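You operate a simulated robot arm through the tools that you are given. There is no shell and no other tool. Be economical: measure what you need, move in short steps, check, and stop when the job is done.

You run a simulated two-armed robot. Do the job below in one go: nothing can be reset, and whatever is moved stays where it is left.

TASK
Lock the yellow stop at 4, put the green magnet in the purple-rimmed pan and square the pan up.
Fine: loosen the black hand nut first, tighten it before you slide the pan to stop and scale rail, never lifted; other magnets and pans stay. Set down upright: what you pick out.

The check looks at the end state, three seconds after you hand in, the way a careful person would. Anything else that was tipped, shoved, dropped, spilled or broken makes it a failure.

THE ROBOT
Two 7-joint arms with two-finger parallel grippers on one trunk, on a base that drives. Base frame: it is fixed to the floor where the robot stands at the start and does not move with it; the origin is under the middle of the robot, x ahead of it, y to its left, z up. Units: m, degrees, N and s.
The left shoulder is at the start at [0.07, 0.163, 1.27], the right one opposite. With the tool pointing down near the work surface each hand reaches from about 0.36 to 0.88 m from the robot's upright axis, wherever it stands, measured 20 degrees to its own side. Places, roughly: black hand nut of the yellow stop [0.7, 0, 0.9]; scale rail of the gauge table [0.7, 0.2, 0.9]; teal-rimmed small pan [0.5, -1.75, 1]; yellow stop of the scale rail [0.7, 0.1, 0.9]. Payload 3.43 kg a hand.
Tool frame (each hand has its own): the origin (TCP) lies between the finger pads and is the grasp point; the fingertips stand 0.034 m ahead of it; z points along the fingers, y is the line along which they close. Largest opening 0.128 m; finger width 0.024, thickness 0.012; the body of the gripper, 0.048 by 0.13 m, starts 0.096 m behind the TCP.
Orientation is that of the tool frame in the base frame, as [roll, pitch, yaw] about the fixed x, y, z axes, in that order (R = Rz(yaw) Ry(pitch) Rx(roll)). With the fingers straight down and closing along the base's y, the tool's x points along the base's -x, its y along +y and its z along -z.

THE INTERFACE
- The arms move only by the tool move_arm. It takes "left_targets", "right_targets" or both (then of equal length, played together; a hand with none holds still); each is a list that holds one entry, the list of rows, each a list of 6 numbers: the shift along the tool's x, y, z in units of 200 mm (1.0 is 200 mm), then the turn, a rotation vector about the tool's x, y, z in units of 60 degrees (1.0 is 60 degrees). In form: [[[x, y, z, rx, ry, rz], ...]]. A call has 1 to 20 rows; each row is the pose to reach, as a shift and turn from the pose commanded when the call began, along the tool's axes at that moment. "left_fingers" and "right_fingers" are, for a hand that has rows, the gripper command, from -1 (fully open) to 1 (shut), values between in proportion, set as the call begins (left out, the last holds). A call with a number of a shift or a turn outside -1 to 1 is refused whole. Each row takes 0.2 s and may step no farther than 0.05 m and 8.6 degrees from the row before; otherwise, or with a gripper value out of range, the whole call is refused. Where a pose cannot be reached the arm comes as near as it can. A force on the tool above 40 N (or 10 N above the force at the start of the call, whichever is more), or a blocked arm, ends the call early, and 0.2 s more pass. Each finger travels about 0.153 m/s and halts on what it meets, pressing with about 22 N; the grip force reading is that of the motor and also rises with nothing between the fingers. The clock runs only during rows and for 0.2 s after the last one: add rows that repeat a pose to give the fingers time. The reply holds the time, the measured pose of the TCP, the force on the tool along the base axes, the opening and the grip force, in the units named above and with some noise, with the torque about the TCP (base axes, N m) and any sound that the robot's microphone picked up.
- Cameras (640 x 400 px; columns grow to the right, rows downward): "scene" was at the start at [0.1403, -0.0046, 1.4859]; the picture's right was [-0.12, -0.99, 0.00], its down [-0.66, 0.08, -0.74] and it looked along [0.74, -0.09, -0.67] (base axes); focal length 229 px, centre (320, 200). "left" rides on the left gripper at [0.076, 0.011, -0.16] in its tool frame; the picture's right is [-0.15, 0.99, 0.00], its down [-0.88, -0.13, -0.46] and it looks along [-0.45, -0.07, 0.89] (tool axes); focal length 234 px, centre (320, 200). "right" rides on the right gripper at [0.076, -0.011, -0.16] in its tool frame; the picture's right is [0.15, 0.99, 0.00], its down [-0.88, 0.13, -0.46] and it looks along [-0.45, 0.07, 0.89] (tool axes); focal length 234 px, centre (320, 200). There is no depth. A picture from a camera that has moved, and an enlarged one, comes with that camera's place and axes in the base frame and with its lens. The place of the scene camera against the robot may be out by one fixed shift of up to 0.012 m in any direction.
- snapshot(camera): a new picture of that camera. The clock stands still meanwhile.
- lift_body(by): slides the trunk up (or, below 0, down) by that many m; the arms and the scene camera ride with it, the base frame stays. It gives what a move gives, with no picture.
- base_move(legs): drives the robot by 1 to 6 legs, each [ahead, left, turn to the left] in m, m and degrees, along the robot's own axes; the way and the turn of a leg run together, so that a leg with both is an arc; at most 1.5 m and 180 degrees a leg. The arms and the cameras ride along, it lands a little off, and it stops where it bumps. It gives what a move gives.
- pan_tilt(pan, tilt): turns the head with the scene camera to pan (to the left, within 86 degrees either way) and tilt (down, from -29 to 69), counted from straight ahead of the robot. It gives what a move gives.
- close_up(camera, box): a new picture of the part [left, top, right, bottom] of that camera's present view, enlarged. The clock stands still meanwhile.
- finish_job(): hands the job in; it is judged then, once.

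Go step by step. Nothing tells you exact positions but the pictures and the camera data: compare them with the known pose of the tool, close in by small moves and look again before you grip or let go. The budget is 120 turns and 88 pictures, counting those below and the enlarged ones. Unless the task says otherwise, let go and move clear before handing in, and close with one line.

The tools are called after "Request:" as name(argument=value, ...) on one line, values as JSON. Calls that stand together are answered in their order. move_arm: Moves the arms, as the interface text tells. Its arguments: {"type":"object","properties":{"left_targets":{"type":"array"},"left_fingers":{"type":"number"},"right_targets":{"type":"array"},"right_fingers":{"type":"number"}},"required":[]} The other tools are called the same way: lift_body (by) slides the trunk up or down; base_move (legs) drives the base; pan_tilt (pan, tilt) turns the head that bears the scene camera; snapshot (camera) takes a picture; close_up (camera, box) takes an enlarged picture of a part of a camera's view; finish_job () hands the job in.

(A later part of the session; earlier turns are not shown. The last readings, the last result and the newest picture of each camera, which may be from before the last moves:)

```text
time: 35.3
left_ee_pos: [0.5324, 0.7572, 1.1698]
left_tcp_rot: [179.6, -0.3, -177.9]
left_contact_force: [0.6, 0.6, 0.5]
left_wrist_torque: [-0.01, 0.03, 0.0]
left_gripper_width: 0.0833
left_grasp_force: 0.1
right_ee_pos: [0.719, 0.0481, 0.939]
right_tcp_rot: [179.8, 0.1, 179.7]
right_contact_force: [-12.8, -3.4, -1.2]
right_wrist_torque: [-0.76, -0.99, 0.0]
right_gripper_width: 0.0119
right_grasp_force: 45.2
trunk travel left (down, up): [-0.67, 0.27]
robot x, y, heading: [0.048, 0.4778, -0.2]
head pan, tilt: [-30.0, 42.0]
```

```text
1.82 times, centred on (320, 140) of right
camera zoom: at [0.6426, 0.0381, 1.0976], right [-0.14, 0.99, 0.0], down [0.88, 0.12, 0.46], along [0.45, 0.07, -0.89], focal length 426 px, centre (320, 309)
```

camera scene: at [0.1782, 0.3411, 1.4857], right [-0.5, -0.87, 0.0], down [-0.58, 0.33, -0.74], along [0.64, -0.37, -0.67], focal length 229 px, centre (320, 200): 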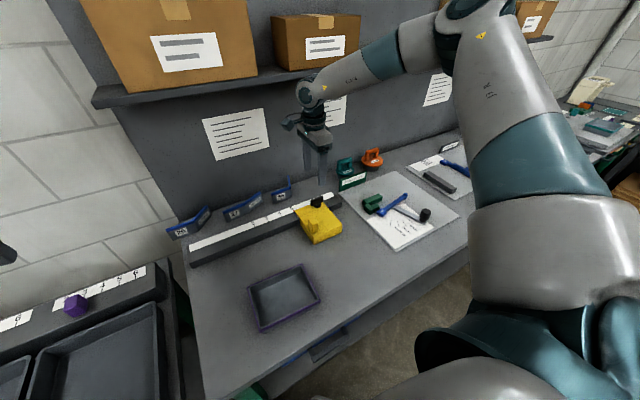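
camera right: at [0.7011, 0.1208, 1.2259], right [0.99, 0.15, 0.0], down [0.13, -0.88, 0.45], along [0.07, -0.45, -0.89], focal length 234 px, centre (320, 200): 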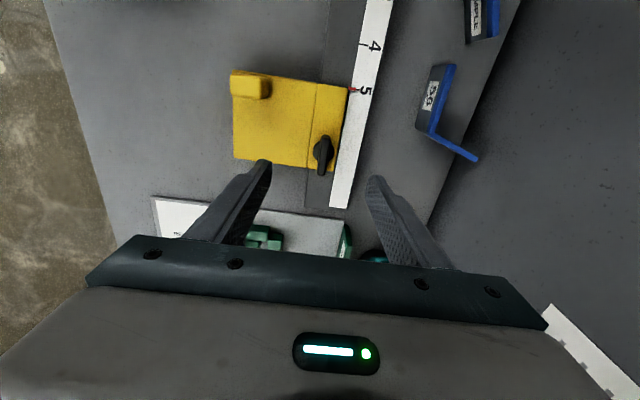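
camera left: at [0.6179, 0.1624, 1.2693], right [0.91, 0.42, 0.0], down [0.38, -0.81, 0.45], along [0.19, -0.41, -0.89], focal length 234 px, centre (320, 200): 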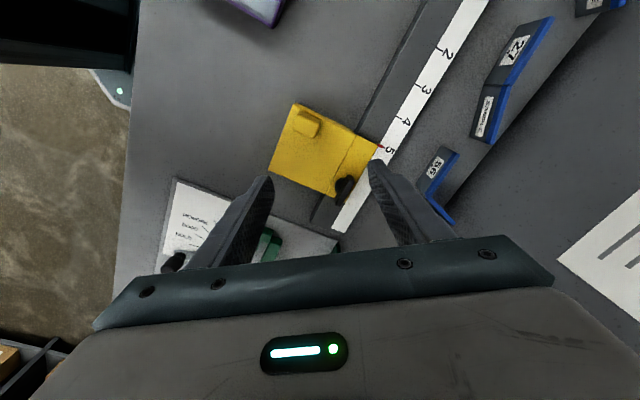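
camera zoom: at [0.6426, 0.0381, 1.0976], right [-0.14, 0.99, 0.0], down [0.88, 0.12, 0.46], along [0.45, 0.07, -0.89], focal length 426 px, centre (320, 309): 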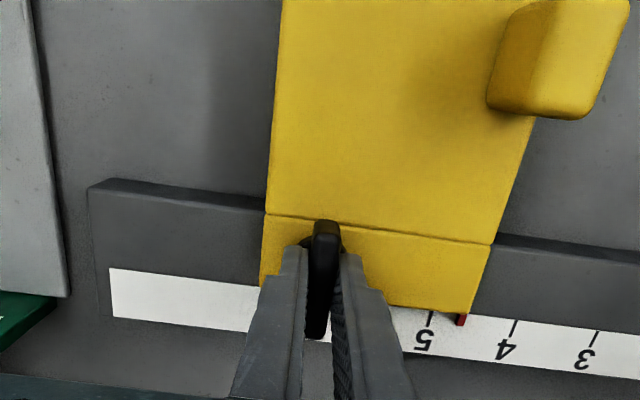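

It slides freely with the nut. I'll continue most of the way to 4, then check the pointer.

Request:
move_arm(right_targets=[[[0, 0.025, 0, 0, 0, 0], [0, 0.05, 0, 0, 0, 0], [0, 0.075, 0, 0, 0, 0], [0, 0.1, 0, 0, 0, 0], [0, 0.125, 0, 0, 0, 0], [0, 0.145, 0, 0, 0, 0], [0, 0.145, 0, 0, 0, 0]]])

Request:
close_up(camera="right", box=[340, 150, 460, 230])

Request:
close_up(camera="scene", box=[240, 170, 350, 250])

```text
time: 36.9
left_ee_pos: [0.5327, 0.7555, 1.1706]
left_tcp_rot: [179.6, -0.3, -177.9]
left_contact_force: [-0.2, -0.1, -0.1]
left_wrist_torque: [0.03, 0.03, -0.01]
left_gripper_width: 0.0833
left_grasp_force: 0.0
right_ee_pos: [0.7192, 0.0774, 0.9395]
right_tcp_rot: [179.8, 0.1, 179.7]
right_contact_force: [-13.7, -4.2, -1.1]
right_wrist_torque: [-0.78, 0.65, -0.01]
right_gripper_width: 0.0119
right_grasp_force: 45.1
trunk travel left (down, up): [-0.67, 0.27]
robot x, y, heading: [0.047, 0.4788, -0.2]
head pan, tilt: [-30.0, 42.0]
```

```text
5.00 times, centred on (400, 190) of right
camera zoom: at [0.6427, 0.0669, 1.0977], right [-0.14, 0.99, 0.0], down [0.88, 0.12, 0.46], along [0.45, 0.07, -0.89], focal length 1171 px, centre (-80, 250)
```

zoom: 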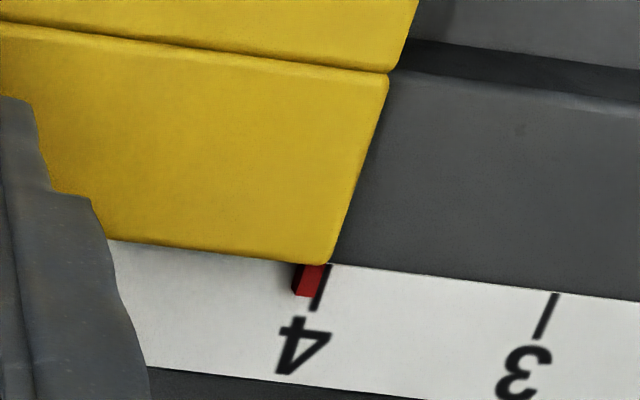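

```text
5.00 times, centred on (295, 210) of scene
camera zoom: at [0.1762, 0.4388, 1.4058], right [-0.5, -0.86, 0.0], down [-0.58, 0.34, -0.74], along [0.64, -0.37, -0.67], focal length 1146 px, centre (445, 150)
```

zoom: 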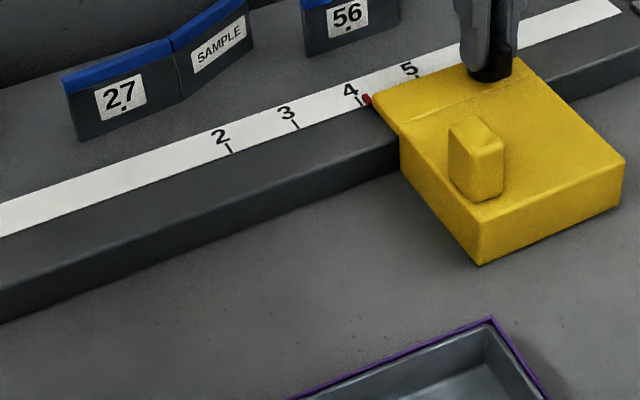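

The pointer is about 4 mm short of 4. I'll nudge it and look again.

Request:
move_arm(right_targets=[[[0, 0.01, 0, 0, 0, 0], [0, 0.022, 0, 0, 0, 0], [0, 0.022, 0, 0, 0, 0]]])

Request:
close_up(camera="right", box=[370, 180, 450, 230])

Request:
close_up(camera="scene", box=[290, 170, 350, 210])

```text
time: 37.7
left_ee_pos: [0.5312, 0.7555, 1.1717]
left_tcp_rot: [179.8, -0.3, -178.0]
left_contact_force: [-0.3, 0.5, -0.3]
left_wrist_torque: [-0.01, 0.0, -0.01]
left_gripper_width: 0.0832
left_grasp_force: 0.1
right_ee_pos: [0.7179, 0.0815, 0.9392]
right_tcp_rot: [179.8, 0.0, 179.7]
right_contact_force: [-17.3, -4.7, -2.2]
right_wrist_torque: [-0.72, 0.6, 0.0]
right_gripper_width: 0.0115
right_grasp_force: 45.0
trunk travel left (down, up): [-0.67, 0.27]
robot x, y, heading: [0.051, 0.4761, -0.2]
head pan, tilt: [-30.0, 42.0]
```

```text
8.00 times, centred on (410, 205) of right
camera zoom: at [0.6426, 0.0712, 1.0977], right [-0.14, 0.99, 0.0], down [0.88, 0.12, 0.46], along [0.45, 0.07, -0.89], focal length 1873 px, centre (-400, 160)
```

zoom: 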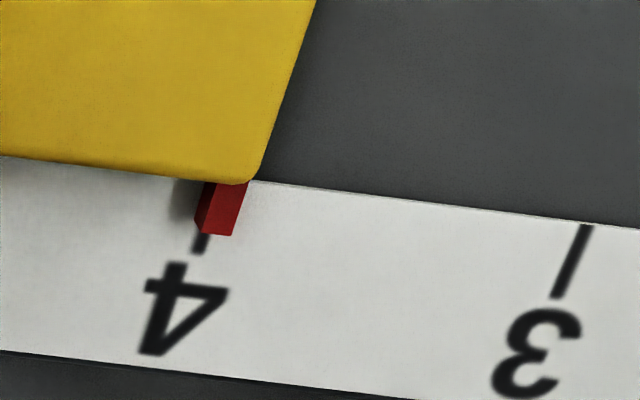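

```text
10.00 times, centred on (320, 190) of scene
camera zoom: at [0.1757, 0.4387, 1.4058], right [-0.5, -0.86, 0.0], down [-0.58, 0.34, -0.74], along [0.64, -0.37, -0.67], focal length 2292 px, centre (320, 300)
```

zoom: 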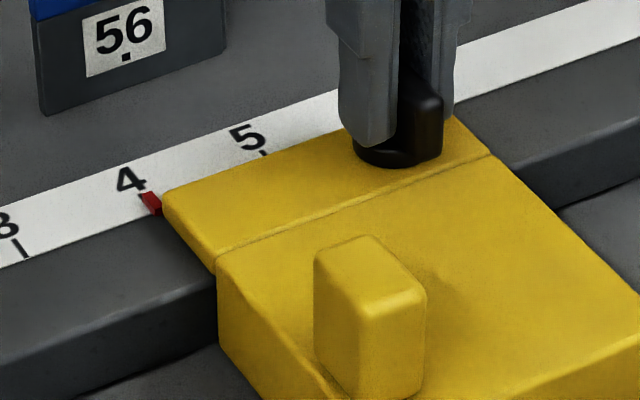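

The pointer base is almost exactly on the tick at 4. The travel suggests about 0.6 mm more, so I'll make that micro-nudge and compare against the same view I took at 5.

Request:
move_arm(right_targets=[[[0, 0.004, 0, 0, 0, 0], [0, 0.004, 0, 0, 0, 0]]])

Request:
close_up(camera="right", box=[180, 30, 460, 250])

```text
time: 38.3
left_ee_pos: [0.5335, 0.7566, 1.1721]
left_tcp_rot: [179.8, -0.3, -178.1]
left_contact_force: [-0.1, -0.7, -0.3]
left_wrist_torque: [-0.02, 0.03, 0.0]
left_gripper_width: 0.0833
left_grasp_force: 0.0
right_ee_pos: [0.7189, 0.0828, 0.94]
right_tcp_rot: [179.8, 0.1, 179.7]
right_contact_force: [-15.5, -5.7, -1.9]
right_wrist_torque: [-0.79, 0.91, -0.01]
right_gripper_width: 0.0119
right_grasp_force: 44.8
trunk travel left (down, up): [-0.67, 0.27]
robot x, y, heading: [0.0455, 0.4754, -0.3]
head pan, tilt: [-30.0, 42.0]
```

```text
1.82 times, centred on (320, 140) of right
camera zoom: at [0.6426, 0.0717, 1.0976], right [-0.14, 0.99, 0.0], down [0.88, 0.12, 0.46], along [0.45, 0.07, -0.89], focal length 426 px, centre (320, 309)
```

zoom: 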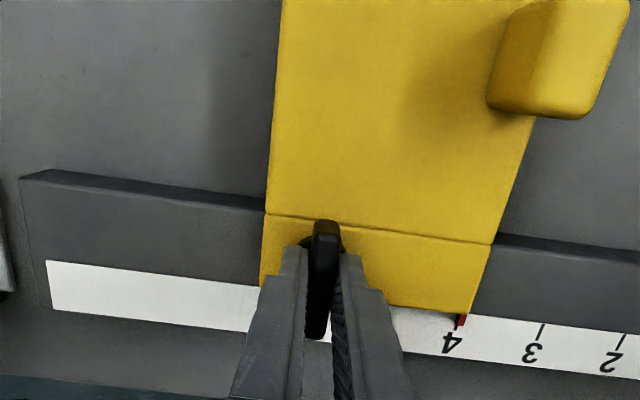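

Request:
move_arm(right_targets=[[[0, 0.004, 0, 0, 0, 0], [0, 0.004, 0, 0, 0, 0]]])

Request:
close_up(camera="right", box=[370, 180, 450, 230])

```text
time: 38.9
left_ee_pos: [0.532, 0.755, 1.1725]
left_tcp_rot: [179.6, -0.2, -178.0]
left_contact_force: [0.3, -1.4, -0.6]
left_wrist_torque: [-0.04, 0.02, 0.0]
left_gripper_width: 0.083
left_grasp_force: 0.0
right_ee_pos: [0.72, 0.0837, 0.9409]
right_tcp_rot: [179.8, 0.1, 179.7]
right_contact_force: [-19.4, -4.5, -4.9]
right_wrist_torque: [-0.77, 0.43, 0.0]
right_gripper_width: 0.0115
right_grasp_force: 45.2
trunk travel left (down, up): [-0.67, 0.27]
robot x, y, heading: [0.0442, 0.4758, -0.3]
head pan, tilt: [-30.0, 42.0]
```

```text
8.00 times, centred on (410, 205) of right
camera zoom: at [0.6426, 0.0719, 1.0976], right [-0.14, 0.99, 0.0], down [0.88, 0.12, 0.46], along [0.45, 0.07, -0.89], focal length 1873 px, centre (-400, 160)
```

zoom: 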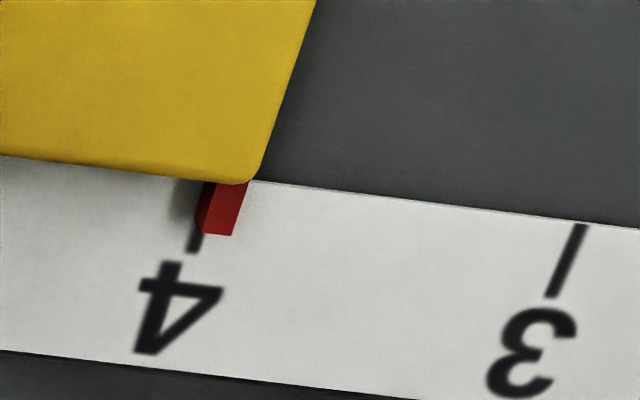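

The pointer sits on 4 in the same relation it had at 5. Now I'll tighten clockwise in steps.

Request:
move_arm(right_targets=[[[0, 0, 0, 0, 0, 0.12], [0, 0, 0, 0, 0, 0.24], [0, 0, 0, 0, 0, 0.36], [0, 0, 0, 0, 0, 0.48], [0, 0, 0, 0, 0, 0.6], [0, 0, 0, 0, 0, 0.72], [0, 0, 0, 0, 0, 0.72]]])

Request:
move_arm(right_targets=[[[0, 0, 0, 0, 0, 0.12], [0, 0, 0, 0, 0, 0.24], [0, 0, 0, 0, 0, 0.36], [0, 0, 0, 0, 0, 0.48], [0, 0, 0, 0, 0, 0.6], [0, 0, 0, 0, 0, 0.68], [0, 0, 0, 0, 0, 0.68]]])

Request:
close_up(camera="right", box=[180, 30, 460, 250])

```text
time: 40.5
left_ee_pos: [0.5328, 0.7551, 1.171]
left_tcp_rot: [179.8, -0.3, -178.0]
left_contact_force: [0.1, 0.1, -0.2]
left_wrist_torque: [-0.01, 0.0, -0.02]
left_gripper_width: 0.0835
left_grasp_force: 0.0
right_ee_pos: [0.7198, 0.0847, 0.9404]
right_tcp_rot: [179.7, 0.0, 136.5]
right_contact_force: [-15.4, -1.6, -6.5]
right_wrist_torque: [-0.6, 0.87, -0.01]
right_gripper_width: 0.0116
right_grasp_force: 45.0
trunk travel left (down, up): [-0.67, 0.27]
robot x, y, heading: [0.051, 0.4749, -0.0]
head pan, tilt: [-30.0, 42.0]
```

```text
time: 42.1
left_ee_pos: [0.5341, 0.7562, 1.171]
left_tcp_rot: [179.6, -0.4, -178.1]
left_contact_force: [-0.2, -0.8, -0.8]
left_wrist_torque: [0.0, 0.02, 0.0]
left_gripper_width: 0.083
left_grasp_force: 0.1
right_ee_pos: [0.7215, 0.0838, 0.938]
right_tcp_rot: [179.9, -0.1, 95.6]
right_contact_force: [-13.7, -0.5, -5.9]
right_wrist_torque: [-0.88, 0.61, 0.0]
right_gripper_width: 0.0119
right_grasp_force: 45.1
trunk travel left (down, up): [-0.67, 0.27]
robot x, y, heading: [0.0469, 0.4802, -0.2]
head pan, tilt: [-30.0, 42.0]
```

```text
1.82 times, centred on (320, 140) of right
camera zoom: at [0.7007, 0.1583, 1.0981], right [0.97, 0.24, 0.0], down [0.22, -0.86, 0.45], along [0.11, -0.44, -0.89], focal length 426 px, centre (320, 309)
```

zoom: 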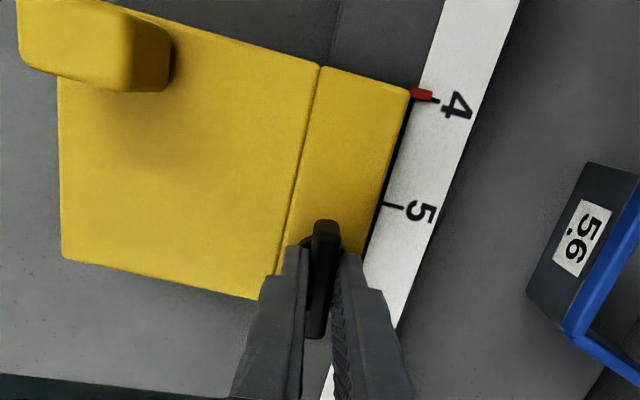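

Request:
move_arm(right_targets=[[[0, 0, 0, 0, 0, 0.06], [0, 0, 0, 0, 0, 0.1], [0, 0, 0, 0, 0, 0.14], [0, 0, 0, 0, 0, 0.14]]])

Request:
close_up(camera="right", box=[180, 30, 460, 250])

```text
time: 43.1
left_ee_pos: [0.5331, 0.7568, 1.1727]
left_tcp_rot: [179.8, -0.5, -178.1]
left_contact_force: [0.4, -0.5, -0.5]
left_wrist_torque: [0.0, 0.02, 0.02]
left_gripper_width: 0.0833
left_grasp_force: 0.1
right_ee_pos: [0.7193, 0.0851, 0.9388]
right_tcp_rot: [179.9, -0.3, 87.3]
right_contact_force: [-14.0, 0.6, -5.6]
right_wrist_torque: [-0.01, 0.9, 1.22]
right_gripper_width: 0.0123
right_grasp_force: 45.0
trunk travel left (down, up): [-0.67, 0.27]
robot x, y, heading: [0.0467, 0.4769, -0.3]
head pan, tilt: [-30.0, 42.0]
```

```text
1.82 times, centred on (320, 140) of right
camera zoom: at [0.7116, 0.1601, 1.0981], right [0.99, 0.1, 0.0], down [0.09, -0.89, 0.45], along [0.05, -0.45, -0.89], focal length 426 px, centre (320, 309)
```

zoom: 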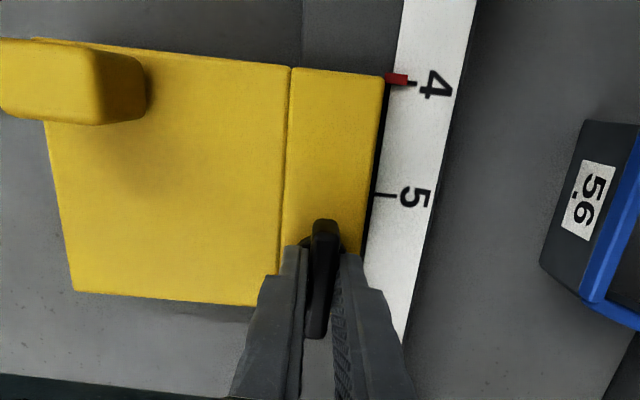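

Torque about z is now 1.2 N·m, so it has reached its tight end. I'll give it one small extra snug, release and rise, then inspect.

Request:
move_arm(right_targets=[[[0, 0, 0, 0, 0, 0.08], [0, 0, 0, 0, 0, 0.08]]])

Request:
move_arm(right_targets=[[[0, 0, 0, 0, 0, -0.05], [0, 0, 0, 0, 0, -0.1], [0, 0, 0, 0, 0, -0.1]]])

Request:
move_arm(right_targets=[[[0, 0, 0, 0, 0, 0], [0, 0, 0, 0, 0, 0], [0, 0, -0.1, 0, 0, 0], [0, 0, -0.2, 0, 0, 0], [0, 0, -0.4, 0, 0, 0], [0, 0, -0.4, 0, 0, 0]]], right_fingers=-0.3)

Request:
close_up(camera="right", box=[220, 0, 440, 200])

```text
time: 43.7
left_ee_pos: [0.5328, 0.7564, 1.1701]
left_tcp_rot: [179.6, -0.4, -178.1]
left_contact_force: [-0.1, 0.4, 0.7]
left_wrist_torque: [0.0, 0.01, -0.01]
left_gripper_width: 0.0833
left_grasp_force: 0.1
right_ee_pos: [0.7181, 0.085, 0.9391]
right_tcp_rot: [179.9, -0.2, 82.5]
right_contact_force: [-13.0, -0.8, -5.4]
right_wrist_torque: [-0.32, 0.88, 1.33]
right_gripper_width: 0.0144
right_grasp_force: 44.9
trunk travel left (down, up): [-0.67, 0.27]
robot x, y, heading: [0.0475, 0.4751, -0.1]
head pan, tilt: [-30.0, 42.0]
```

```text
time: 44.5
left_ee_pos: [0.5329, 0.7554, 1.1708]
left_tcp_rot: [179.7, -0.5, -178.1]
left_contact_force: [0.1, 0.2, -0.7]
left_wrist_torque: [0.0, 0.02, -0.02]
left_gripper_width: 0.0832
left_grasp_force: 0.0
right_ee_pos: [0.7207, 0.0838, 0.9387]
right_tcp_rot: [179.8, -0.3, 88.5]
right_contact_force: [-12.0, 0.4, -4.1]
right_wrist_torque: [0.48, 0.86, 0.97]
right_gripper_width: 0.0116
right_grasp_force: 44.7
trunk travel left (down, up): [-0.67, 0.27]
robot x, y, heading: [0.0485, 0.4753, -0.4]
head pan, tilt: [-30.0, 42.0]
```

```text
time: 45.9
left_ee_pos: [0.5356, 0.7571, 1.1703]
left_tcp_rot: [179.7, -0.4, -178.0]
left_contact_force: [0.2, -0.3, 0.2]
left_wrist_torque: [0.01, -0.03, 0.0]
left_gripper_width: 0.0832
left_grasp_force: 0.1
right_ee_pos: [0.7239, 0.0829, 1.0189]
right_tcp_rot: [-179.9, -0.3, 88.5]
right_contact_force: [0.0, -0.4, 0.1]
right_wrist_torque: [-0.01, 0.0, 0.0]
right_gripper_width: 0.0832
right_grasp_force: 0.1
trunk travel left (down, up): [-0.67, 0.27]
robot x, y, heading: [0.0501, 0.4749, 0.1]
head pan, tilt: [-30.0, 42.0]
```

```text
2.00 times, centred on (330, 100) of right
camera zoom: at [0.7128, 0.159, 1.1777], right [0.99, 0.12, 0.0], down [0.11, -0.88, 0.45], along [0.06, -0.45, -0.89], focal length 468 px, centre (300, 400)
```

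zoom: 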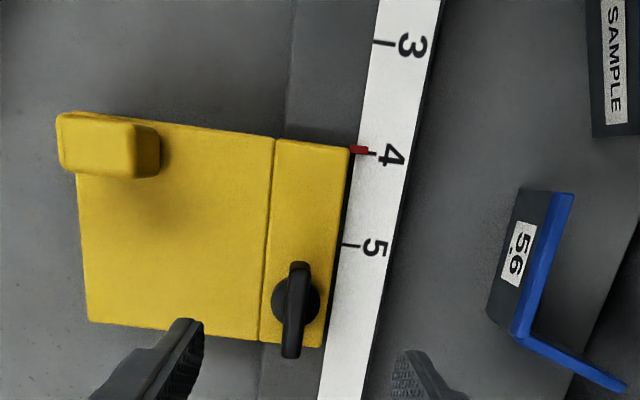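

Request:
close_up(camera="right", box=[330, 55, 390, 95])

```text
10.00 times, centred on (360, 75) of right
camera zoom: at [0.7128, 0.159, 1.1777], right [0.99, 0.12, 0.0], down [0.11, -0.88, 0.45], along [0.06, -0.45, -0.89], focal length 2342 px, centre (-80, 1450)
```

zoom: 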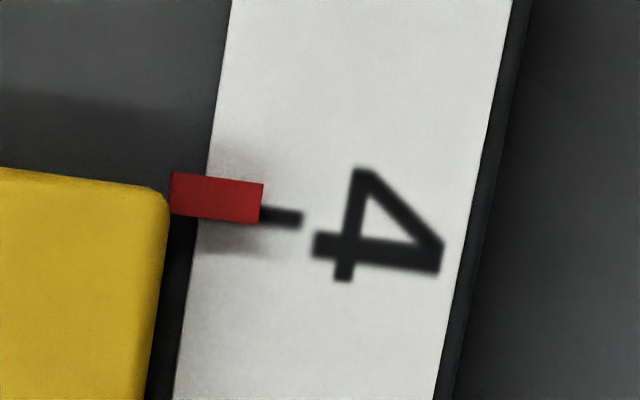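

The stop sits on 4 within about 1 mm and is locked, with its bar back in the tight position. Next is the green magnet at about (0.427, -0.703). I'll tuck the right hand in and drive right.

Request:
move_arm(right_targets=[[[0, 0, -0.15, 0, 0, 0], [0, -0.1, -0.35, 0, 0, -0.12], [0, -0.25, -0.55, 0, 0, -0.26], [0, -0.4, -0.65, 0, 0, -0.4], [0, -0.55, -0.65, 0, 0, -0.54], [0, -0.7, -0.65, 0, 0, -0.68], [0, -0.85, -0.65, 0, 0, -0.82], [0, -0.85, -0.65, 0, 0, -0.96]]])

Request:
move_arm(right_targets=[[[0, 0, 0, 0, 0, -0.14], [0, 0, 0, 0, 0, -0.28], [0, 0, 0, 0, 0, -0.42], [0, 0, 0, 0, 0, -0.56]]])

Request:
base_move(legs=[[-0.1, 0, 0], [0, -0.95, 0]])

Request:
pan_tilt(pan=-15, tilt=55)

Request:
snapshot(camera="scene")

Request:
snapshot(camera="right")

```text
time: 47.7
left_ee_pos: [0.5357, 0.7578, 1.1703]
left_tcp_rot: [179.7, -0.4, -178.0]
left_contact_force: [-0.1, -0.2, -1.0]
left_wrist_torque: [0.0, 0.03, 0.01]
left_gripper_width: 0.0832
left_grasp_force: 0.0
right_ee_pos: [0.5512, 0.0881, 1.1467]
right_tcp_rot: [179.9, 0.0, 146.2]
right_contact_force: [0.3, 0.2, -0.1]
right_wrist_torque: [-0.01, 0.04, -0.01]
right_gripper_width: 0.0832
right_grasp_force: 0.1
trunk travel left (down, up): [-0.67, 0.27]
robot x, y, heading: [0.0453, 0.4805, -0.4]
head pan, tilt: [-30.0, 42.0]
```

```text
time: 48.7
left_ee_pos: [0.5342, 0.7553, 1.1704]
left_tcp_rot: [179.6, -0.3, -177.9]
left_contact_force: [-0.8, 0.4, 0.2]
left_wrist_torque: [0.02, -0.03, 0.01]
left_gripper_width: 0.0831
left_grasp_force: 0.0
right_ee_pos: [0.55, 0.0885, 1.1485]
right_tcp_rot: [179.9, 0.0, 179.8]
right_contact_force: [0.3, -0.6, 0.1]
right_wrist_torque: [0.02, 0.02, 0.02]
right_gripper_width: 0.083
right_grasp_force: 0.1
trunk travel left (down, up): [-0.67, 0.27]
robot x, y, heading: [0.0491, 0.4784, -0.3]
head pan, tilt: [-30.0, 42.0]
```

```text
time: 54.5
left_ee_pos: [0.4318, -0.2177, 1.1704]
left_tcp_rot: [179.7, -0.4, -177.9]
left_contact_force: [-0.2, -0.3, 0.6]
left_wrist_torque: [0.02, 0.0, -0.03]
left_gripper_width: 0.0832
left_grasp_force: 0.0
right_ee_pos: [0.4486, -0.8848, 1.1475]
right_tcp_rot: [179.9, 0.1, 179.7]
right_contact_force: [-0.3, 0.0, -0.5]
right_wrist_torque: [0.0, -0.01, 0.02]
right_gripper_width: 0.083
right_grasp_force: 0.1
trunk travel left (down, up): [-0.67, 0.27]
robot x, y, heading: [-0.0539, -0.4997, -0.0]
head pan, tilt: [-30.0, 42.0]
```

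```text
time: 55.3
left_ee_pos: [0.4321, -0.2163, 1.1692]
left_tcp_rot: [179.7, -0.4, -177.9]
left_contact_force: [0.1, 0.7, 0.2]
left_wrist_torque: [0.01, 0.01, 0.0]
left_gripper_width: 0.0834
left_grasp_force: 0.1
right_ee_pos: [0.4477, -0.8859, 1.1476]
right_tcp_rot: [179.7, 0.2, 179.8]
right_contact_force: [0.1, 0.5, 0.5]
right_wrist_torque: [-0.04, 0.03, 0.01]
right_gripper_width: 0.0834
right_grasp_force: 0.2
trunk travel left (down, up): [-0.67, 0.27]
robot x, y, heading: [-0.0513, -0.4989, -0.3]
head pan, tilt: [-15.0, 55.0]
```

```text
48 pictures are left
camera scene: at [0.0734, -0.5108, 1.388], right [-0.26, -0.96, 0.0], down [-0.79, 0.21, -0.57], along [0.55, -0.15, -0.82], focal length 229 px, centre (320, 200)
```

scene: 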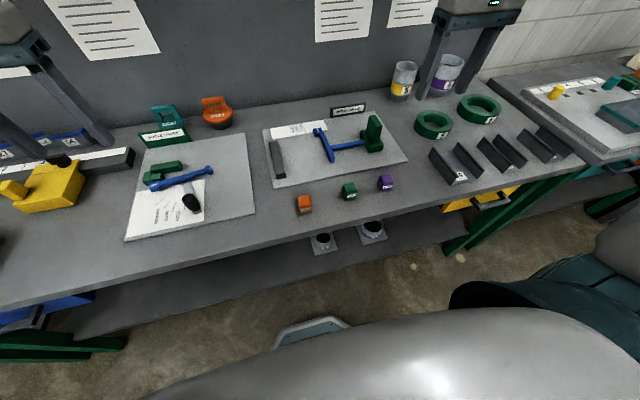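

```text
47 pictures are left
camera right: at [0.372, -0.8961, 1.3065], right [-0.14, 0.99, 0.0], down [0.88, 0.13, 0.46], along [0.45, 0.07, -0.89], focal length 234 px, centre (320, 200)
```

right: 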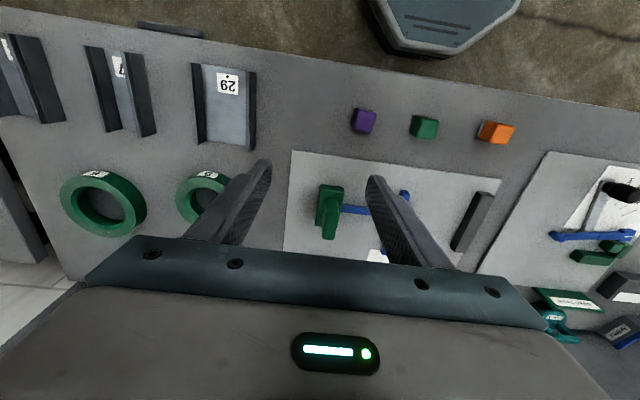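

The green magnet is at about (0.42, -0.697), with purple and orange at its sides. I'll move above it.

Request:
move_arm(right_targets=[[[0.03, 0.2, 0, 0, 0, 0], [0.06, 0.4, 0.1, 0, 0, 0], [0.09, 0.6, 0.2, 0, 0, 0], [0.12, 0.8, 0.35, 0, 0, 0], [0.14, 0.94, 0.5, 0, 0, 0], [0.14, 0.94, 0.5, 0, 0, 0]]])

Request:
close_up(camera="right", box=[180, 50, 460, 225])

```text
refused: row 4 steps farther than a row can; nothing moved
```

```text
2.29 times, centred on (320, 138) of right
camera zoom: at [0.372, -0.8961, 1.3065], right [-0.14, 0.99, 0.0], down [0.88, 0.13, 0.46], along [0.45, 0.07, -0.89], focal length 535 px, centre (320, 343)
```

zoom: 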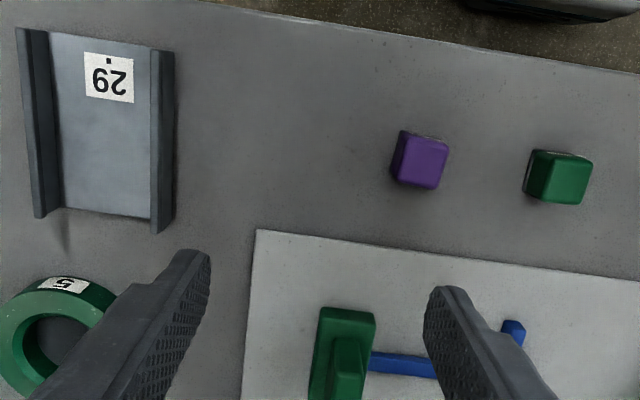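

Request:
move_arm(right_targets=[[[0.03, 0.2, 0, 0, 0, 0], [0.06, 0.4, 0.08, 0, 0, 0], [0.09, 0.6, 0.16, 0, 0, 0], [0.12, 0.8, 0.26, 0, 0, 0], [0.14, 0.94, 0.38, 0, 0, 0], [0.14, 0.94, 0.5, 0, 0, 0], [0.14, 0.94, 0.5, 0, 0, 0]]])

Request:
close_up(camera="right", box=[180, 50, 460, 225])

```text
time: 56.9
left_ee_pos: [0.4328, -0.2157, 1.1704]
left_tcp_rot: [179.8, -0.4, -177.9]
left_contact_force: [-0.7, -0.4, 0.6]
left_wrist_torque: [-0.02, -0.01, 0.02]
left_gripper_width: 0.0831
left_grasp_force: 0.1
right_ee_pos: [0.4232, -0.6961, 1.0488]
right_tcp_rot: [179.9, 0.1, 179.7]
right_contact_force: [0.2, 0.1, 0.0]
right_wrist_torque: [-0.02, -0.03, -0.02]
right_gripper_width: 0.0831
right_grasp_force: 0.0
trunk travel left (down, up): [-0.67, 0.27]
robot x, y, heading: [-0.0538, -0.4931, -0.4]
head pan, tilt: [-15.0, 55.0]
```

```text
2.29 times, centred on (320, 138) of right
camera zoom: at [0.3465, -0.7069, 1.2081], right [-0.14, 0.99, 0.0], down [0.88, 0.13, 0.46], along [0.45, 0.07, -0.89], focal length 535 px, centre (320, 343)
```

zoom: 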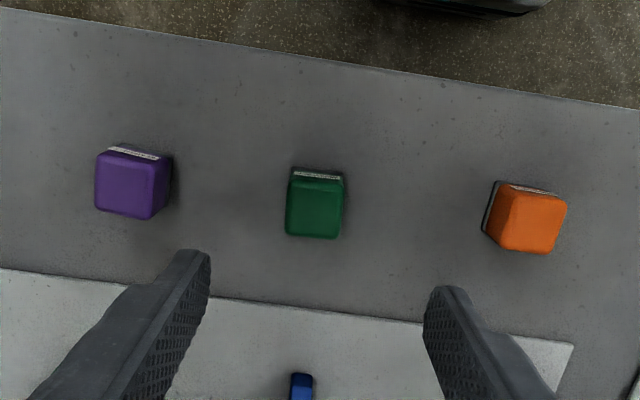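

Request:
move_arm(right_targets=[[[0.01, -0.01, 0.15, 0, 0, -0.04], [0.015, -0.012, 0.3, 0, 0, -0.085], [0.015, -0.012, 0.45, 0, 0, -0.085], [0.015, -0.012, 0.57, 0, 0, -0.085], [0.015, -0.012, 0.57, 0, 0, -0.085]]])

Request:
close_up(camera="right", box=[180, 50, 460, 225])

```text
time: 58.1
left_ee_pos: [0.4315, -0.2169, 1.1705]
left_tcp_rot: [179.7, -0.4, -177.9]
left_contact_force: [0.4, -1.4, -0.8]
left_wrist_torque: [0.01, 0.01, -0.01]
left_gripper_width: 0.0833
left_grasp_force: 0.1
right_ee_pos: [0.419, -0.6981, 0.9336]
right_tcp_rot: [180.0, 0.2, -175.2]
right_contact_force: [-0.8, -0.5, 0.4]
right_wrist_torque: [-0.01, -0.03, -0.03]
right_gripper_width: 0.083
right_grasp_force: 0.0
trunk travel left (down, up): [-0.67, 0.27]
robot x, y, heading: [-0.0531, -0.5014, -0.4]
head pan, tilt: [-15.0, 55.0]
```

```text
2.29 times, centred on (320, 138) of right
camera zoom: at [0.3433, -0.7161, 1.0916], right [-0.23, 0.97, 0.0], down [0.87, 0.2, 0.46], along [0.45, 0.11, -0.89], focal length 535 px, centre (320, 343)
```

zoom: 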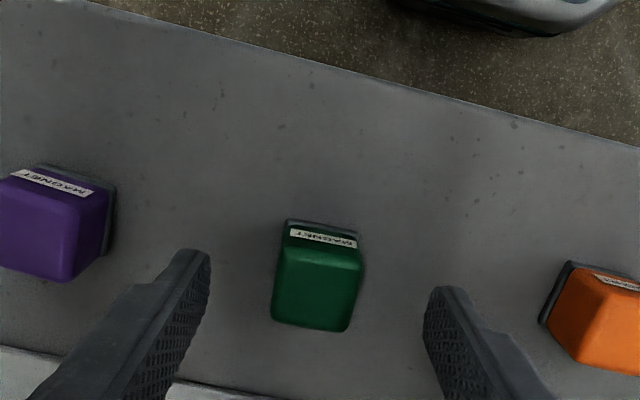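

Request:
move_arm(right_targets=[[[-0.015, 0, 0.1, 0, 0, 0], [-0.015, 0, 0.21, 0, 0, 0], [-0.015, 0, 0.21, 0, 0, 0]]])

Request:
move_arm(right_targets=[[[0, 0, 0, 0, 0, 0], [0, 0, 0, 0, 0, 0], [0, 0, 0, 0, 0, 0]]], right_fingers=0.6)

Request:
close_up(camera="right", box=[180, 50, 460, 225])

```text
time: 58.9
left_ee_pos: [0.4323, -0.2164, 1.17]
left_tcp_rot: [179.7, -0.4, -177.9]
left_contact_force: [-0.3, -0.8, 0.3]
left_wrist_torque: [0.02, -0.07, 0.01]
left_gripper_width: 0.0832
left_grasp_force: 0.1
right_ee_pos: [0.4231, -0.6987, 0.8932]
right_tcp_rot: [179.9, 0.1, -175.2]
right_contact_force: [0.3, 1.1, -0.4]
right_wrist_torque: [-0.01, -0.02, 0.0]
right_gripper_width: 0.0834
right_grasp_force: 0.0
trunk travel left (down, up): [-0.67, 0.27]
robot x, y, heading: [-0.0556, -0.4973, -0.4]
head pan, tilt: [-15.0, 55.0]
```

```text
time: 59.7
left_ee_pos: [0.4325, -0.2162, 1.1699]
left_tcp_rot: [179.6, -0.3, -177.9]
left_contact_force: [0.0, -0.1, 0.1]
left_wrist_torque: [-0.04, 0.0, -0.04]
left_gripper_width: 0.0833
left_grasp_force: 0.0
right_ee_pos: [0.4231, -0.6975, 0.8932]
right_tcp_rot: [179.9, 0.2, -175.2]
right_contact_force: [0.2, -0.1, 0.0]
right_wrist_torque: [-0.01, -0.04, -0.02]
right_gripper_width: 0.033
right_grasp_force: 22.7
trunk travel left (down, up): [-0.67, 0.27]
robot x, y, heading: [-0.0521, -0.4983, -0.3]
head pan, tilt: [-15.0, 55.0]
```

```text
2.29 times, centred on (320, 138) of right
camera zoom: at [0.3478, -0.7162, 1.051], right [-0.23, 0.97, 0.0], down [0.87, 0.2, 0.46], along [0.45, 0.11, -0.89], focal length 535 px, centre (320, 343)
```

zoom: 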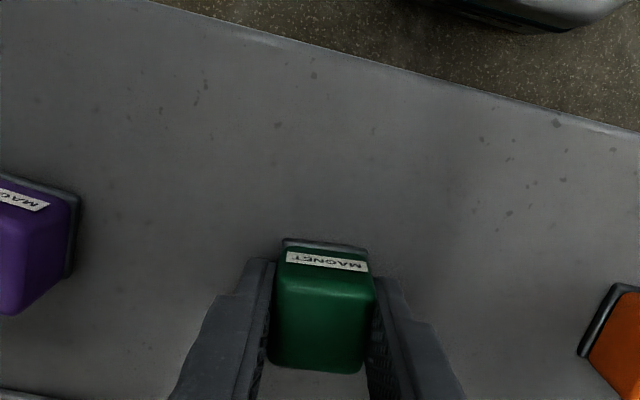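

The magnet is gripped at 33 mm. I'll lift it straight up, check it, then drive back left to the pan.

Request:
move_arm(right_targets=[[[0, 0, -0.1, 0, 0, 0], [0, 0, -0.25, 0, 0, 0], [0, 0, -0.45, 0, 0, 0], [0, 0, -0.65, 0, 0, 0], [0, 0, -0.9, 0, 0, 0], [0, 0, -1.0, 0, 0, 0]]])

Request:
base_move(legs=[[0, 0.98, 0]])

Request:
snapshot(camera="right")

```text
time: 61.1
left_ee_pos: [0.4325, -0.2165, 1.1699]
left_tcp_rot: [179.8, -0.5, -178.0]
left_contact_force: [-0.4, 0.0, -0.8]
left_wrist_torque: [0.0, 0.03, -0.02]
left_gripper_width: 0.0831
left_grasp_force: 0.1
right_ee_pos: [0.423, -0.6995, 1.0929]
right_tcp_rot: [179.8, 0.1, -175.1]
right_contact_force: [0.1, -0.1, 0.1]
right_wrist_torque: [0.02, 0.04, -0.03]
right_gripper_width: 0.0333
right_grasp_force: 22.1
trunk travel left (down, up): [-0.67, 0.27]
robot x, y, heading: [-0.048, -0.4939, -0.1]
head pan, tilt: [-15.0, 55.0]
```

```text
time: 66.2
left_ee_pos: [0.4367, 0.7615, 1.1698]
left_tcp_rot: [179.7, -0.4, -178.0]
left_contact_force: [0.9, -0.6, 0.5]
left_wrist_torque: [0.02, 0.01, 0.03]
left_gripper_width: 0.0832
left_grasp_force: 0.1
right_ee_pos: [0.4267, 0.2788, 1.0919]
right_tcp_rot: [179.8, 0.1, -175.2]
right_contact_force: [0.4, -0.1, -0.1]
right_wrist_torque: [-0.02, 0.03, 0.0]
right_gripper_width: 0.0333
right_grasp_force: 22.0
trunk travel left (down, up): [-0.67, 0.27]
robot x, y, heading: [-0.0469, 0.4799, -0.2]
head pan, tilt: [-15.0, 55.0]
```

```text
42 pictures are left
camera right: at [0.3513, 0.2613, 1.2504], right [-0.23, 0.97, 0.0], down [0.87, 0.2, 0.46], along [0.45, 0.11, -0.89], focal length 234 px, centre (320, 200)
```

right: 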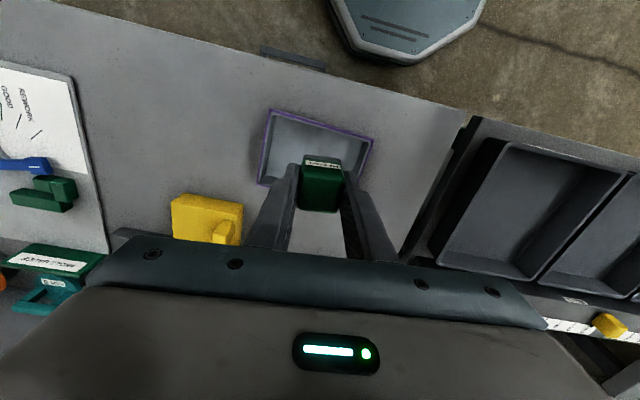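

The pan spans x 0.41–0.53 and y 0.20–0.365, centred at about (0.474, 0.283) and skewed by a few degrees. I'll move above its centre and descend partway.

Request:
move_arm(right_targets=[[[-0.12, 0, 0.1, 0, 0, 0], [-0.236, 0, 0.2, 0, 0, 0], [-0.236, 0, 0.4, 0, 0, 0], [-0.236, 0, 0.55, 0, 0, 0], [-0.236, 0, 0.7, 0, 0, 0], [-0.236, 0, 0.7, 0, 0, 0]]])

Request:
snapshot(camera="right")

Request:
pan_tilt(pan=-20, tilt=55)

Request:
snapshot(camera="scene")

```text
time: 67.6
left_ee_pos: [0.4364, 0.7615, 1.1698]
left_tcp_rot: [179.7, -0.4, -178.1]
left_contact_force: [-0.5, 0.0, 0.1]
left_wrist_torque: [0.0, -0.01, 0.02]
left_gripper_width: 0.0833
left_grasp_force: 0.1
right_ee_pos: [0.4737, 0.2845, 0.9513]
right_tcp_rot: [179.8, 0.1, -175.3]
right_contact_force: [0.5, -0.3, -1.2]
right_wrist_torque: [0.01, -0.02, -0.02]
right_gripper_width: 0.0333
right_grasp_force: 22.1
trunk travel left (down, up): [-0.67, 0.27]
robot x, y, heading: [-0.047, 0.4864, -0.4]
head pan, tilt: [-15.0, 55.0]
```

```text
41 pictures are left
camera right: at [0.3969, 0.2664, 1.1102], right [-0.23, 0.97, 0.0], down [0.87, 0.2, 0.46], along [0.45, 0.11, -0.89], focal length 234 px, centre (320, 200)
```

right: 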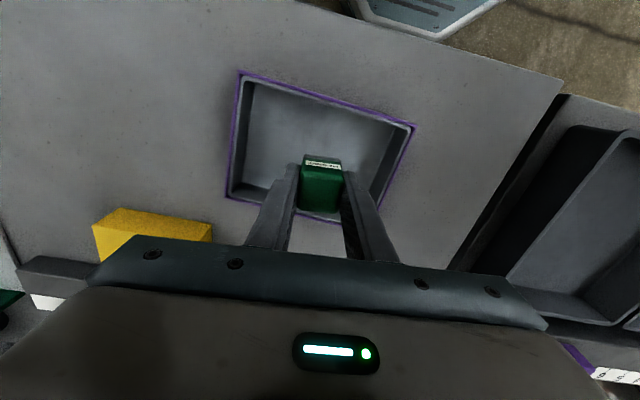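

```text
time: 68.2
left_ee_pos: [0.4369, 0.7618, 1.1704]
left_tcp_rot: [179.7, -0.3, -178.1]
left_contact_force: [0.2, -0.3, -0.2]
left_wrist_torque: [0.0, 0.01, -0.03]
left_gripper_width: 0.0833
left_grasp_force: 0.0
right_ee_pos: [0.4732, 0.2837, 0.9518]
right_tcp_rot: [179.9, 0.2, -175.3]
right_contact_force: [-0.4, 0.0, -0.1]
right_wrist_torque: [0.03, -0.02, -0.02]
right_gripper_width: 0.0332
right_grasp_force: 22.0
trunk travel left (down, up): [-0.67, 0.27]
robot x, y, heading: [-0.0476, 0.4819, -0.1]
head pan, tilt: [-20.0, 55.0]
```

```text
40 pictures are left
camera scene: at [0.0757, 0.4624, 1.3879], right [-0.35, -0.94, 0.0], down [-0.77, 0.28, -0.57], along [0.54, -0.2, -0.82], focal length 229 px, centre (320, 200)
```

scene: 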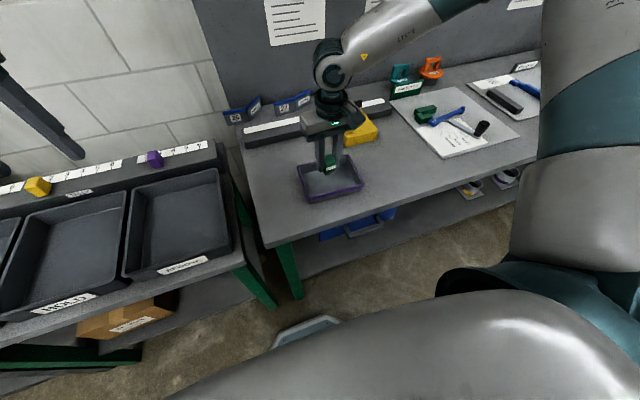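

The magnet is centred over the pan. I'll descend to just above its floor, then go down in small steps until contact.

Request:
move_arm(right_targets=[[[0, 0, 0.1, 0, 0, 0], [0, 0, 0.2, 0, 0, 0], [0, 0, 0.235, 0, 0, 0], [0, 0, 0.235, 0, 0, 0]]])

Request:
move_arm(right_targets=[[[0, 0, 0.01, 0, 0, 0], [0, 0, 0.015, 0, 0, 0], [0, 0, 0.015, 0, 0, 0]]])

```text
time: 69.2
left_ee_pos: [0.4373, 0.7606, 1.1705]
left_tcp_rot: [179.7, -0.4, -178.1]
left_contact_force: [0.2, -0.1, 0.0]
left_wrist_torque: [0.02, 0.04, 0.01]
left_gripper_width: 0.0833
left_grasp_force: 0.0
right_ee_pos: [0.4746, 0.2835, 0.9048]
right_tcp_rot: [179.9, 0.0, -175.2]
right_contact_force: [-0.9, 0.5, -1.2]
right_wrist_torque: [-0.02, 0.03, -0.03]
right_gripper_width: 0.033
right_grasp_force: 22.1
trunk travel left (down, up): [-0.67, 0.27]
robot x, y, heading: [-0.0491, 0.4806, -0.5]
head pan, tilt: [-20.0, 55.0]
```

```text
time: 70.0
left_ee_pos: [0.4374, 0.7625, 1.1703]
left_tcp_rot: [179.6, -0.4, -178.1]
left_contact_force: [-0.8, 0.5, 0.4]
left_wrist_torque: [0.0, -0.01, -0.03]
left_gripper_width: 0.0832
left_grasp_force: 0.0
right_ee_pos: [0.4736, 0.2834, 0.9015]
right_tcp_rot: [179.9, 0.1, -175.3]
right_contact_force: [-0.2, 0.2, 0.2]
right_wrist_torque: [0.02, 0.03, 0.02]
right_gripper_width: 0.0331
right_grasp_force: 22.3
trunk travel left (down, up): [-0.67, 0.27]
robot x, y, heading: [-0.0488, 0.4815, -0.1]
head pan, tilt: [-20.0, 55.0]
```

Request:
move_arm(right_targets=[[[0, 0, 0.01, 0, 0, 0], [0, 0, 0.01, 0, 0, 0]]])

Request:
move_arm(right_targets=[[[0, 0, 0.01, 0, 0, 0], [0, 0, 0.01, 0, 0, 0]]])

```text
time: 70.6
left_ee_pos: [0.4377, 0.761, 1.1699]
left_tcp_rot: [179.7, -0.4, -178.1]
left_contact_force: [-0.1, 0.1, 0.2]
left_wrist_torque: [-0.01, -0.05, 0.01]
left_gripper_width: 0.0832
left_grasp_force: 0.2
right_ee_pos: [0.4743, 0.2841, 0.8998]
right_tcp_rot: [179.8, 0.1, -175.3]
right_contact_force: [0.4, 0.2, -0.2]
right_wrist_torque: [-0.01, -0.05, 0.02]
right_gripper_width: 0.0333
right_grasp_force: 22.2
trunk travel left (down, up): [-0.67, 0.27]
robot x, y, heading: [-0.0472, 0.4808, -0.1]
head pan, tilt: [-20.0, 55.0]
```

```text
time: 71.2
left_ee_pos: [0.4374, 0.7611, 1.17]
left_tcp_rot: [179.7, -0.4, -178.1]
left_contact_force: [-0.2, -0.1, 0.7]
left_wrist_torque: [-0.01, 0.01, -0.01]
left_gripper_width: 0.083
left_grasp_force: 0.0
right_ee_pos: [0.4736, 0.2846, 0.8978]
right_tcp_rot: [179.9, 0.1, -175.3]
right_contact_force: [-0.4, 0.2, -1.3]
right_wrist_torque: [0.01, 0.02, 0.0]
right_gripper_width: 0.0335
right_grasp_force: 21.7
trunk travel left (down, up): [-0.67, 0.27]
robot x, y, heading: [-0.0544, 0.4838, -0.5]
head pan, tilt: [-20.0, 55.0]
```

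Request:
move_arm(right_targets=[[[0, 0, 0.005, 0, 0, 0], [0, 0, 0.005, 0, 0, 0]]])

Request:
move_arm(right_targets=[[[0, 0, 0.005, 0, 0, 0], [0, 0, 0.005, 0, 0, 0]]])

```text
time: 71.8
left_ee_pos: [0.4377, 0.7615, 1.1715]
left_tcp_rot: [179.7, -0.3, -178.1]
left_contact_force: [0.6, 0.0, -0.1]
left_wrist_torque: [-0.01, 0.0, 0.02]
left_gripper_width: 0.0831
left_grasp_force: 0.0
right_ee_pos: [0.4742, 0.2836, 0.8975]
right_tcp_rot: [179.9, 0.1, -175.4]
right_contact_force: [0.5, 0.9, 0.6]
right_wrist_torque: [0.01, -0.01, -0.03]
right_gripper_width: 0.0331
right_grasp_force: 21.9
trunk travel left (down, up): [-0.67, 0.27]
robot x, y, heading: [-0.0483, 0.4827, -0.3]
head pan, tilt: [-20.0, 55.0]
```

```text
time: 72.4
left_ee_pos: [0.4365, 0.7616, 1.1703]
left_tcp_rot: [179.7, -0.4, -178.1]
left_contact_force: [-1.0, 0.6, 0.2]
left_wrist_torque: [0.02, 0.0, -0.02]
left_gripper_width: 0.083
left_grasp_force: 0.0
right_ee_pos: [0.474, 0.2842, 0.8967]
right_tcp_rot: [180.0, 0.0, -175.3]
right_contact_force: [-1.0, 0.1, 3.3]
right_wrist_torque: [-0.08, 0.05, 0.01]
right_gripper_width: 0.0333
right_grasp_force: 22.1
trunk travel left (down, up): [-0.67, 0.27]
robot x, y, heading: [-0.0479, 0.4818, -0.5]
head pan, tilt: [-20.0, 55.0]
```

The base touches the pan floor (3 N). I'll open modestly and rise.

Request:
move_arm(right_targets=[[[0, 0, 0, 0, 0, 0], [0, 0, 0, 0, 0, 0], [0, 0, -0.1, 0, 0, 0], [0, 0, -0.25, 0, 0, 0], [0, 0, -0.45, 0, 0, 0], [0, 0, -0.6, 0, 0, 0], [0, 0, -0.6, 0, 0, 0]]], right_fingers=-0.05)

Request:
snapshot(camera="right")

Request:
close_up(camera="scene", box=[230, 90, 400, 220])

```text
time: 74.0
left_ee_pos: [0.4383, 0.7611, 1.1705]
left_tcp_rot: [179.7, -0.5, -178.1]
left_contact_force: [0.5, -0.1, -0.4]
left_wrist_torque: [0.02, -0.01, 0.0]
left_gripper_width: 0.0832
left_grasp_force: 0.0
right_ee_pos: [0.4736, 0.284, 1.017]
right_tcp_rot: [179.9, 0.1, -175.3]
right_contact_force: [-0.3, 0.5, 1.4]
right_wrist_torque: [-0.01, -0.01, 0.02]
right_gripper_width: 0.0671
right_grasp_force: 0.2
trunk travel left (down, up): [-0.67, 0.27]
robot x, y, heading: [-0.0482, 0.4842, -0.2]
head pan, tilt: [-20.0, 55.0]
```

```text
39 pictures are left
camera right: at [0.3987, 0.2656, 1.1763], right [-0.23, 0.97, 0.0], down [0.87, 0.2, 0.46], along [0.45, 0.11, -0.89], focal length 234 px, centre (320, 200)
```

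right: 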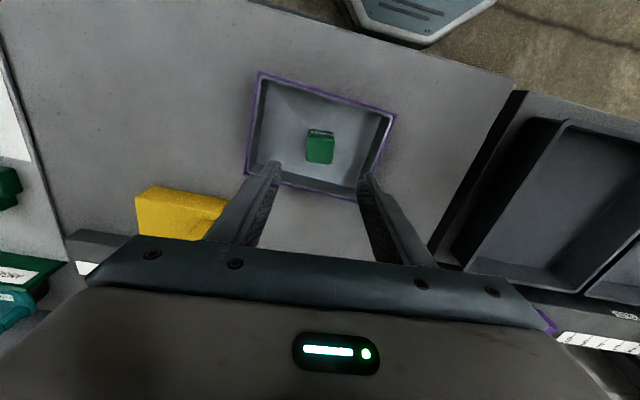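

```text
3.08 times, centred on (315, 155) of scene
camera zoom: at [0.0763, 0.4621, 1.3879], right [-0.35, -0.94, 0.0], down [-0.77, 0.28, -0.57], along [0.54, -0.2, -0.82], focal length 705 px, centre (335, 338)
```

zoom: 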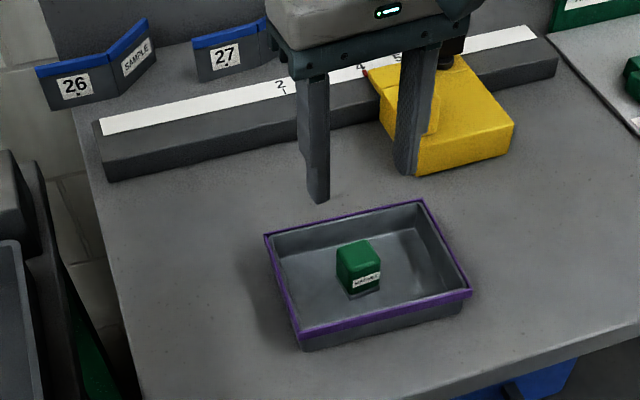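

The magnet stands upright in the pan. Now I'll slide: I'll set the two fingertips, spread about 0.1 m, in front of the pan's near wall and push it toward the rail. That should also square it.

Request:
move_arm(right_targets=[[[0.15, 0.004, 0, 0, 0, 0.03], [0.3, 0.008, 0, 0, 0, 0.06], [0.445, 0.011, 0, 0, 0, 0.08], [0.445, 0.011, 0.2, 0, 0, 0.08], [0.445, 0.011, 0.4, 0, 0, 0.08], [0.445, 0.011, 0.5, 0, 0, 0.08], [0.445, 0.011, 0.5, 0, 0, 0.08]]], right_fingers=-0.56)

Request:
snapshot(camera="right")

Request:
close_up(camera="scene", box=[230, 90, 400, 220])

```text
time: 75.6
left_ee_pos: [0.4371, 0.7606, 1.1699]
left_tcp_rot: [179.7, -0.4, -178.2]
left_contact_force: [-0.2, 0.4, 0.9]
left_wrist_torque: [0.0, 0.01, 0.02]
left_gripper_width: 0.0831
left_grasp_force: 0.1
right_ee_pos: [0.3847, 0.2787, 0.9165]
right_tcp_rot: [179.8, -0.1, 179.9]
right_contact_force: [-0.5, 0.2, 0.1]
right_wrist_torque: [-0.05, 0.0, 0.01]
right_gripper_width: 0.0996
right_grasp_force: 0.1
trunk travel left (down, up): [-0.67, 0.27]
robot x, y, heading: [-0.0481, 0.4851, -0.2]
head pan, tilt: [-20.0, 55.0]
```

```text
37 pictures are left
camera right: at [0.309, 0.2679, 1.0749], right [-0.14, 0.99, 0.0], down [0.88, 0.13, 0.46], along [0.45, 0.07, -0.89], focal length 234 px, centre (320, 200)
```

right: 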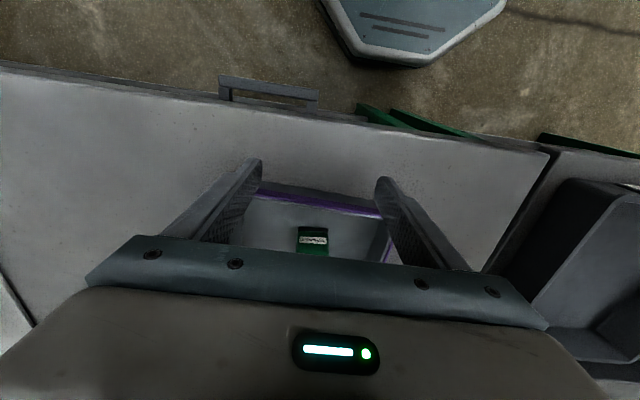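

```text
3.08 times, centred on (315, 155) of scene
camera zoom: at [0.076, 0.4623, 1.3879], right [-0.35, -0.94, 0.0], down [-0.77, 0.28, -0.57], along [0.54, -0.2, -0.82], focal length 705 px, centre (335, 338)
```

zoom: 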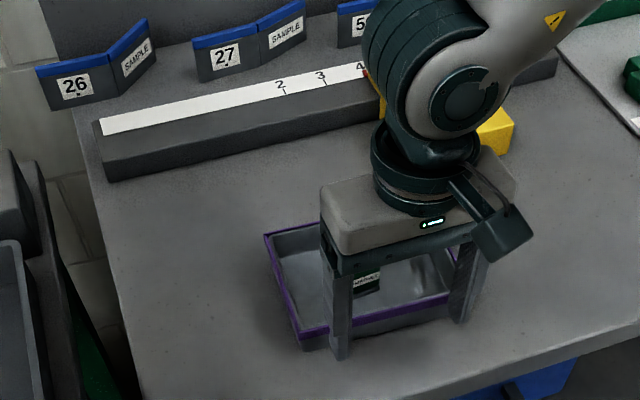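

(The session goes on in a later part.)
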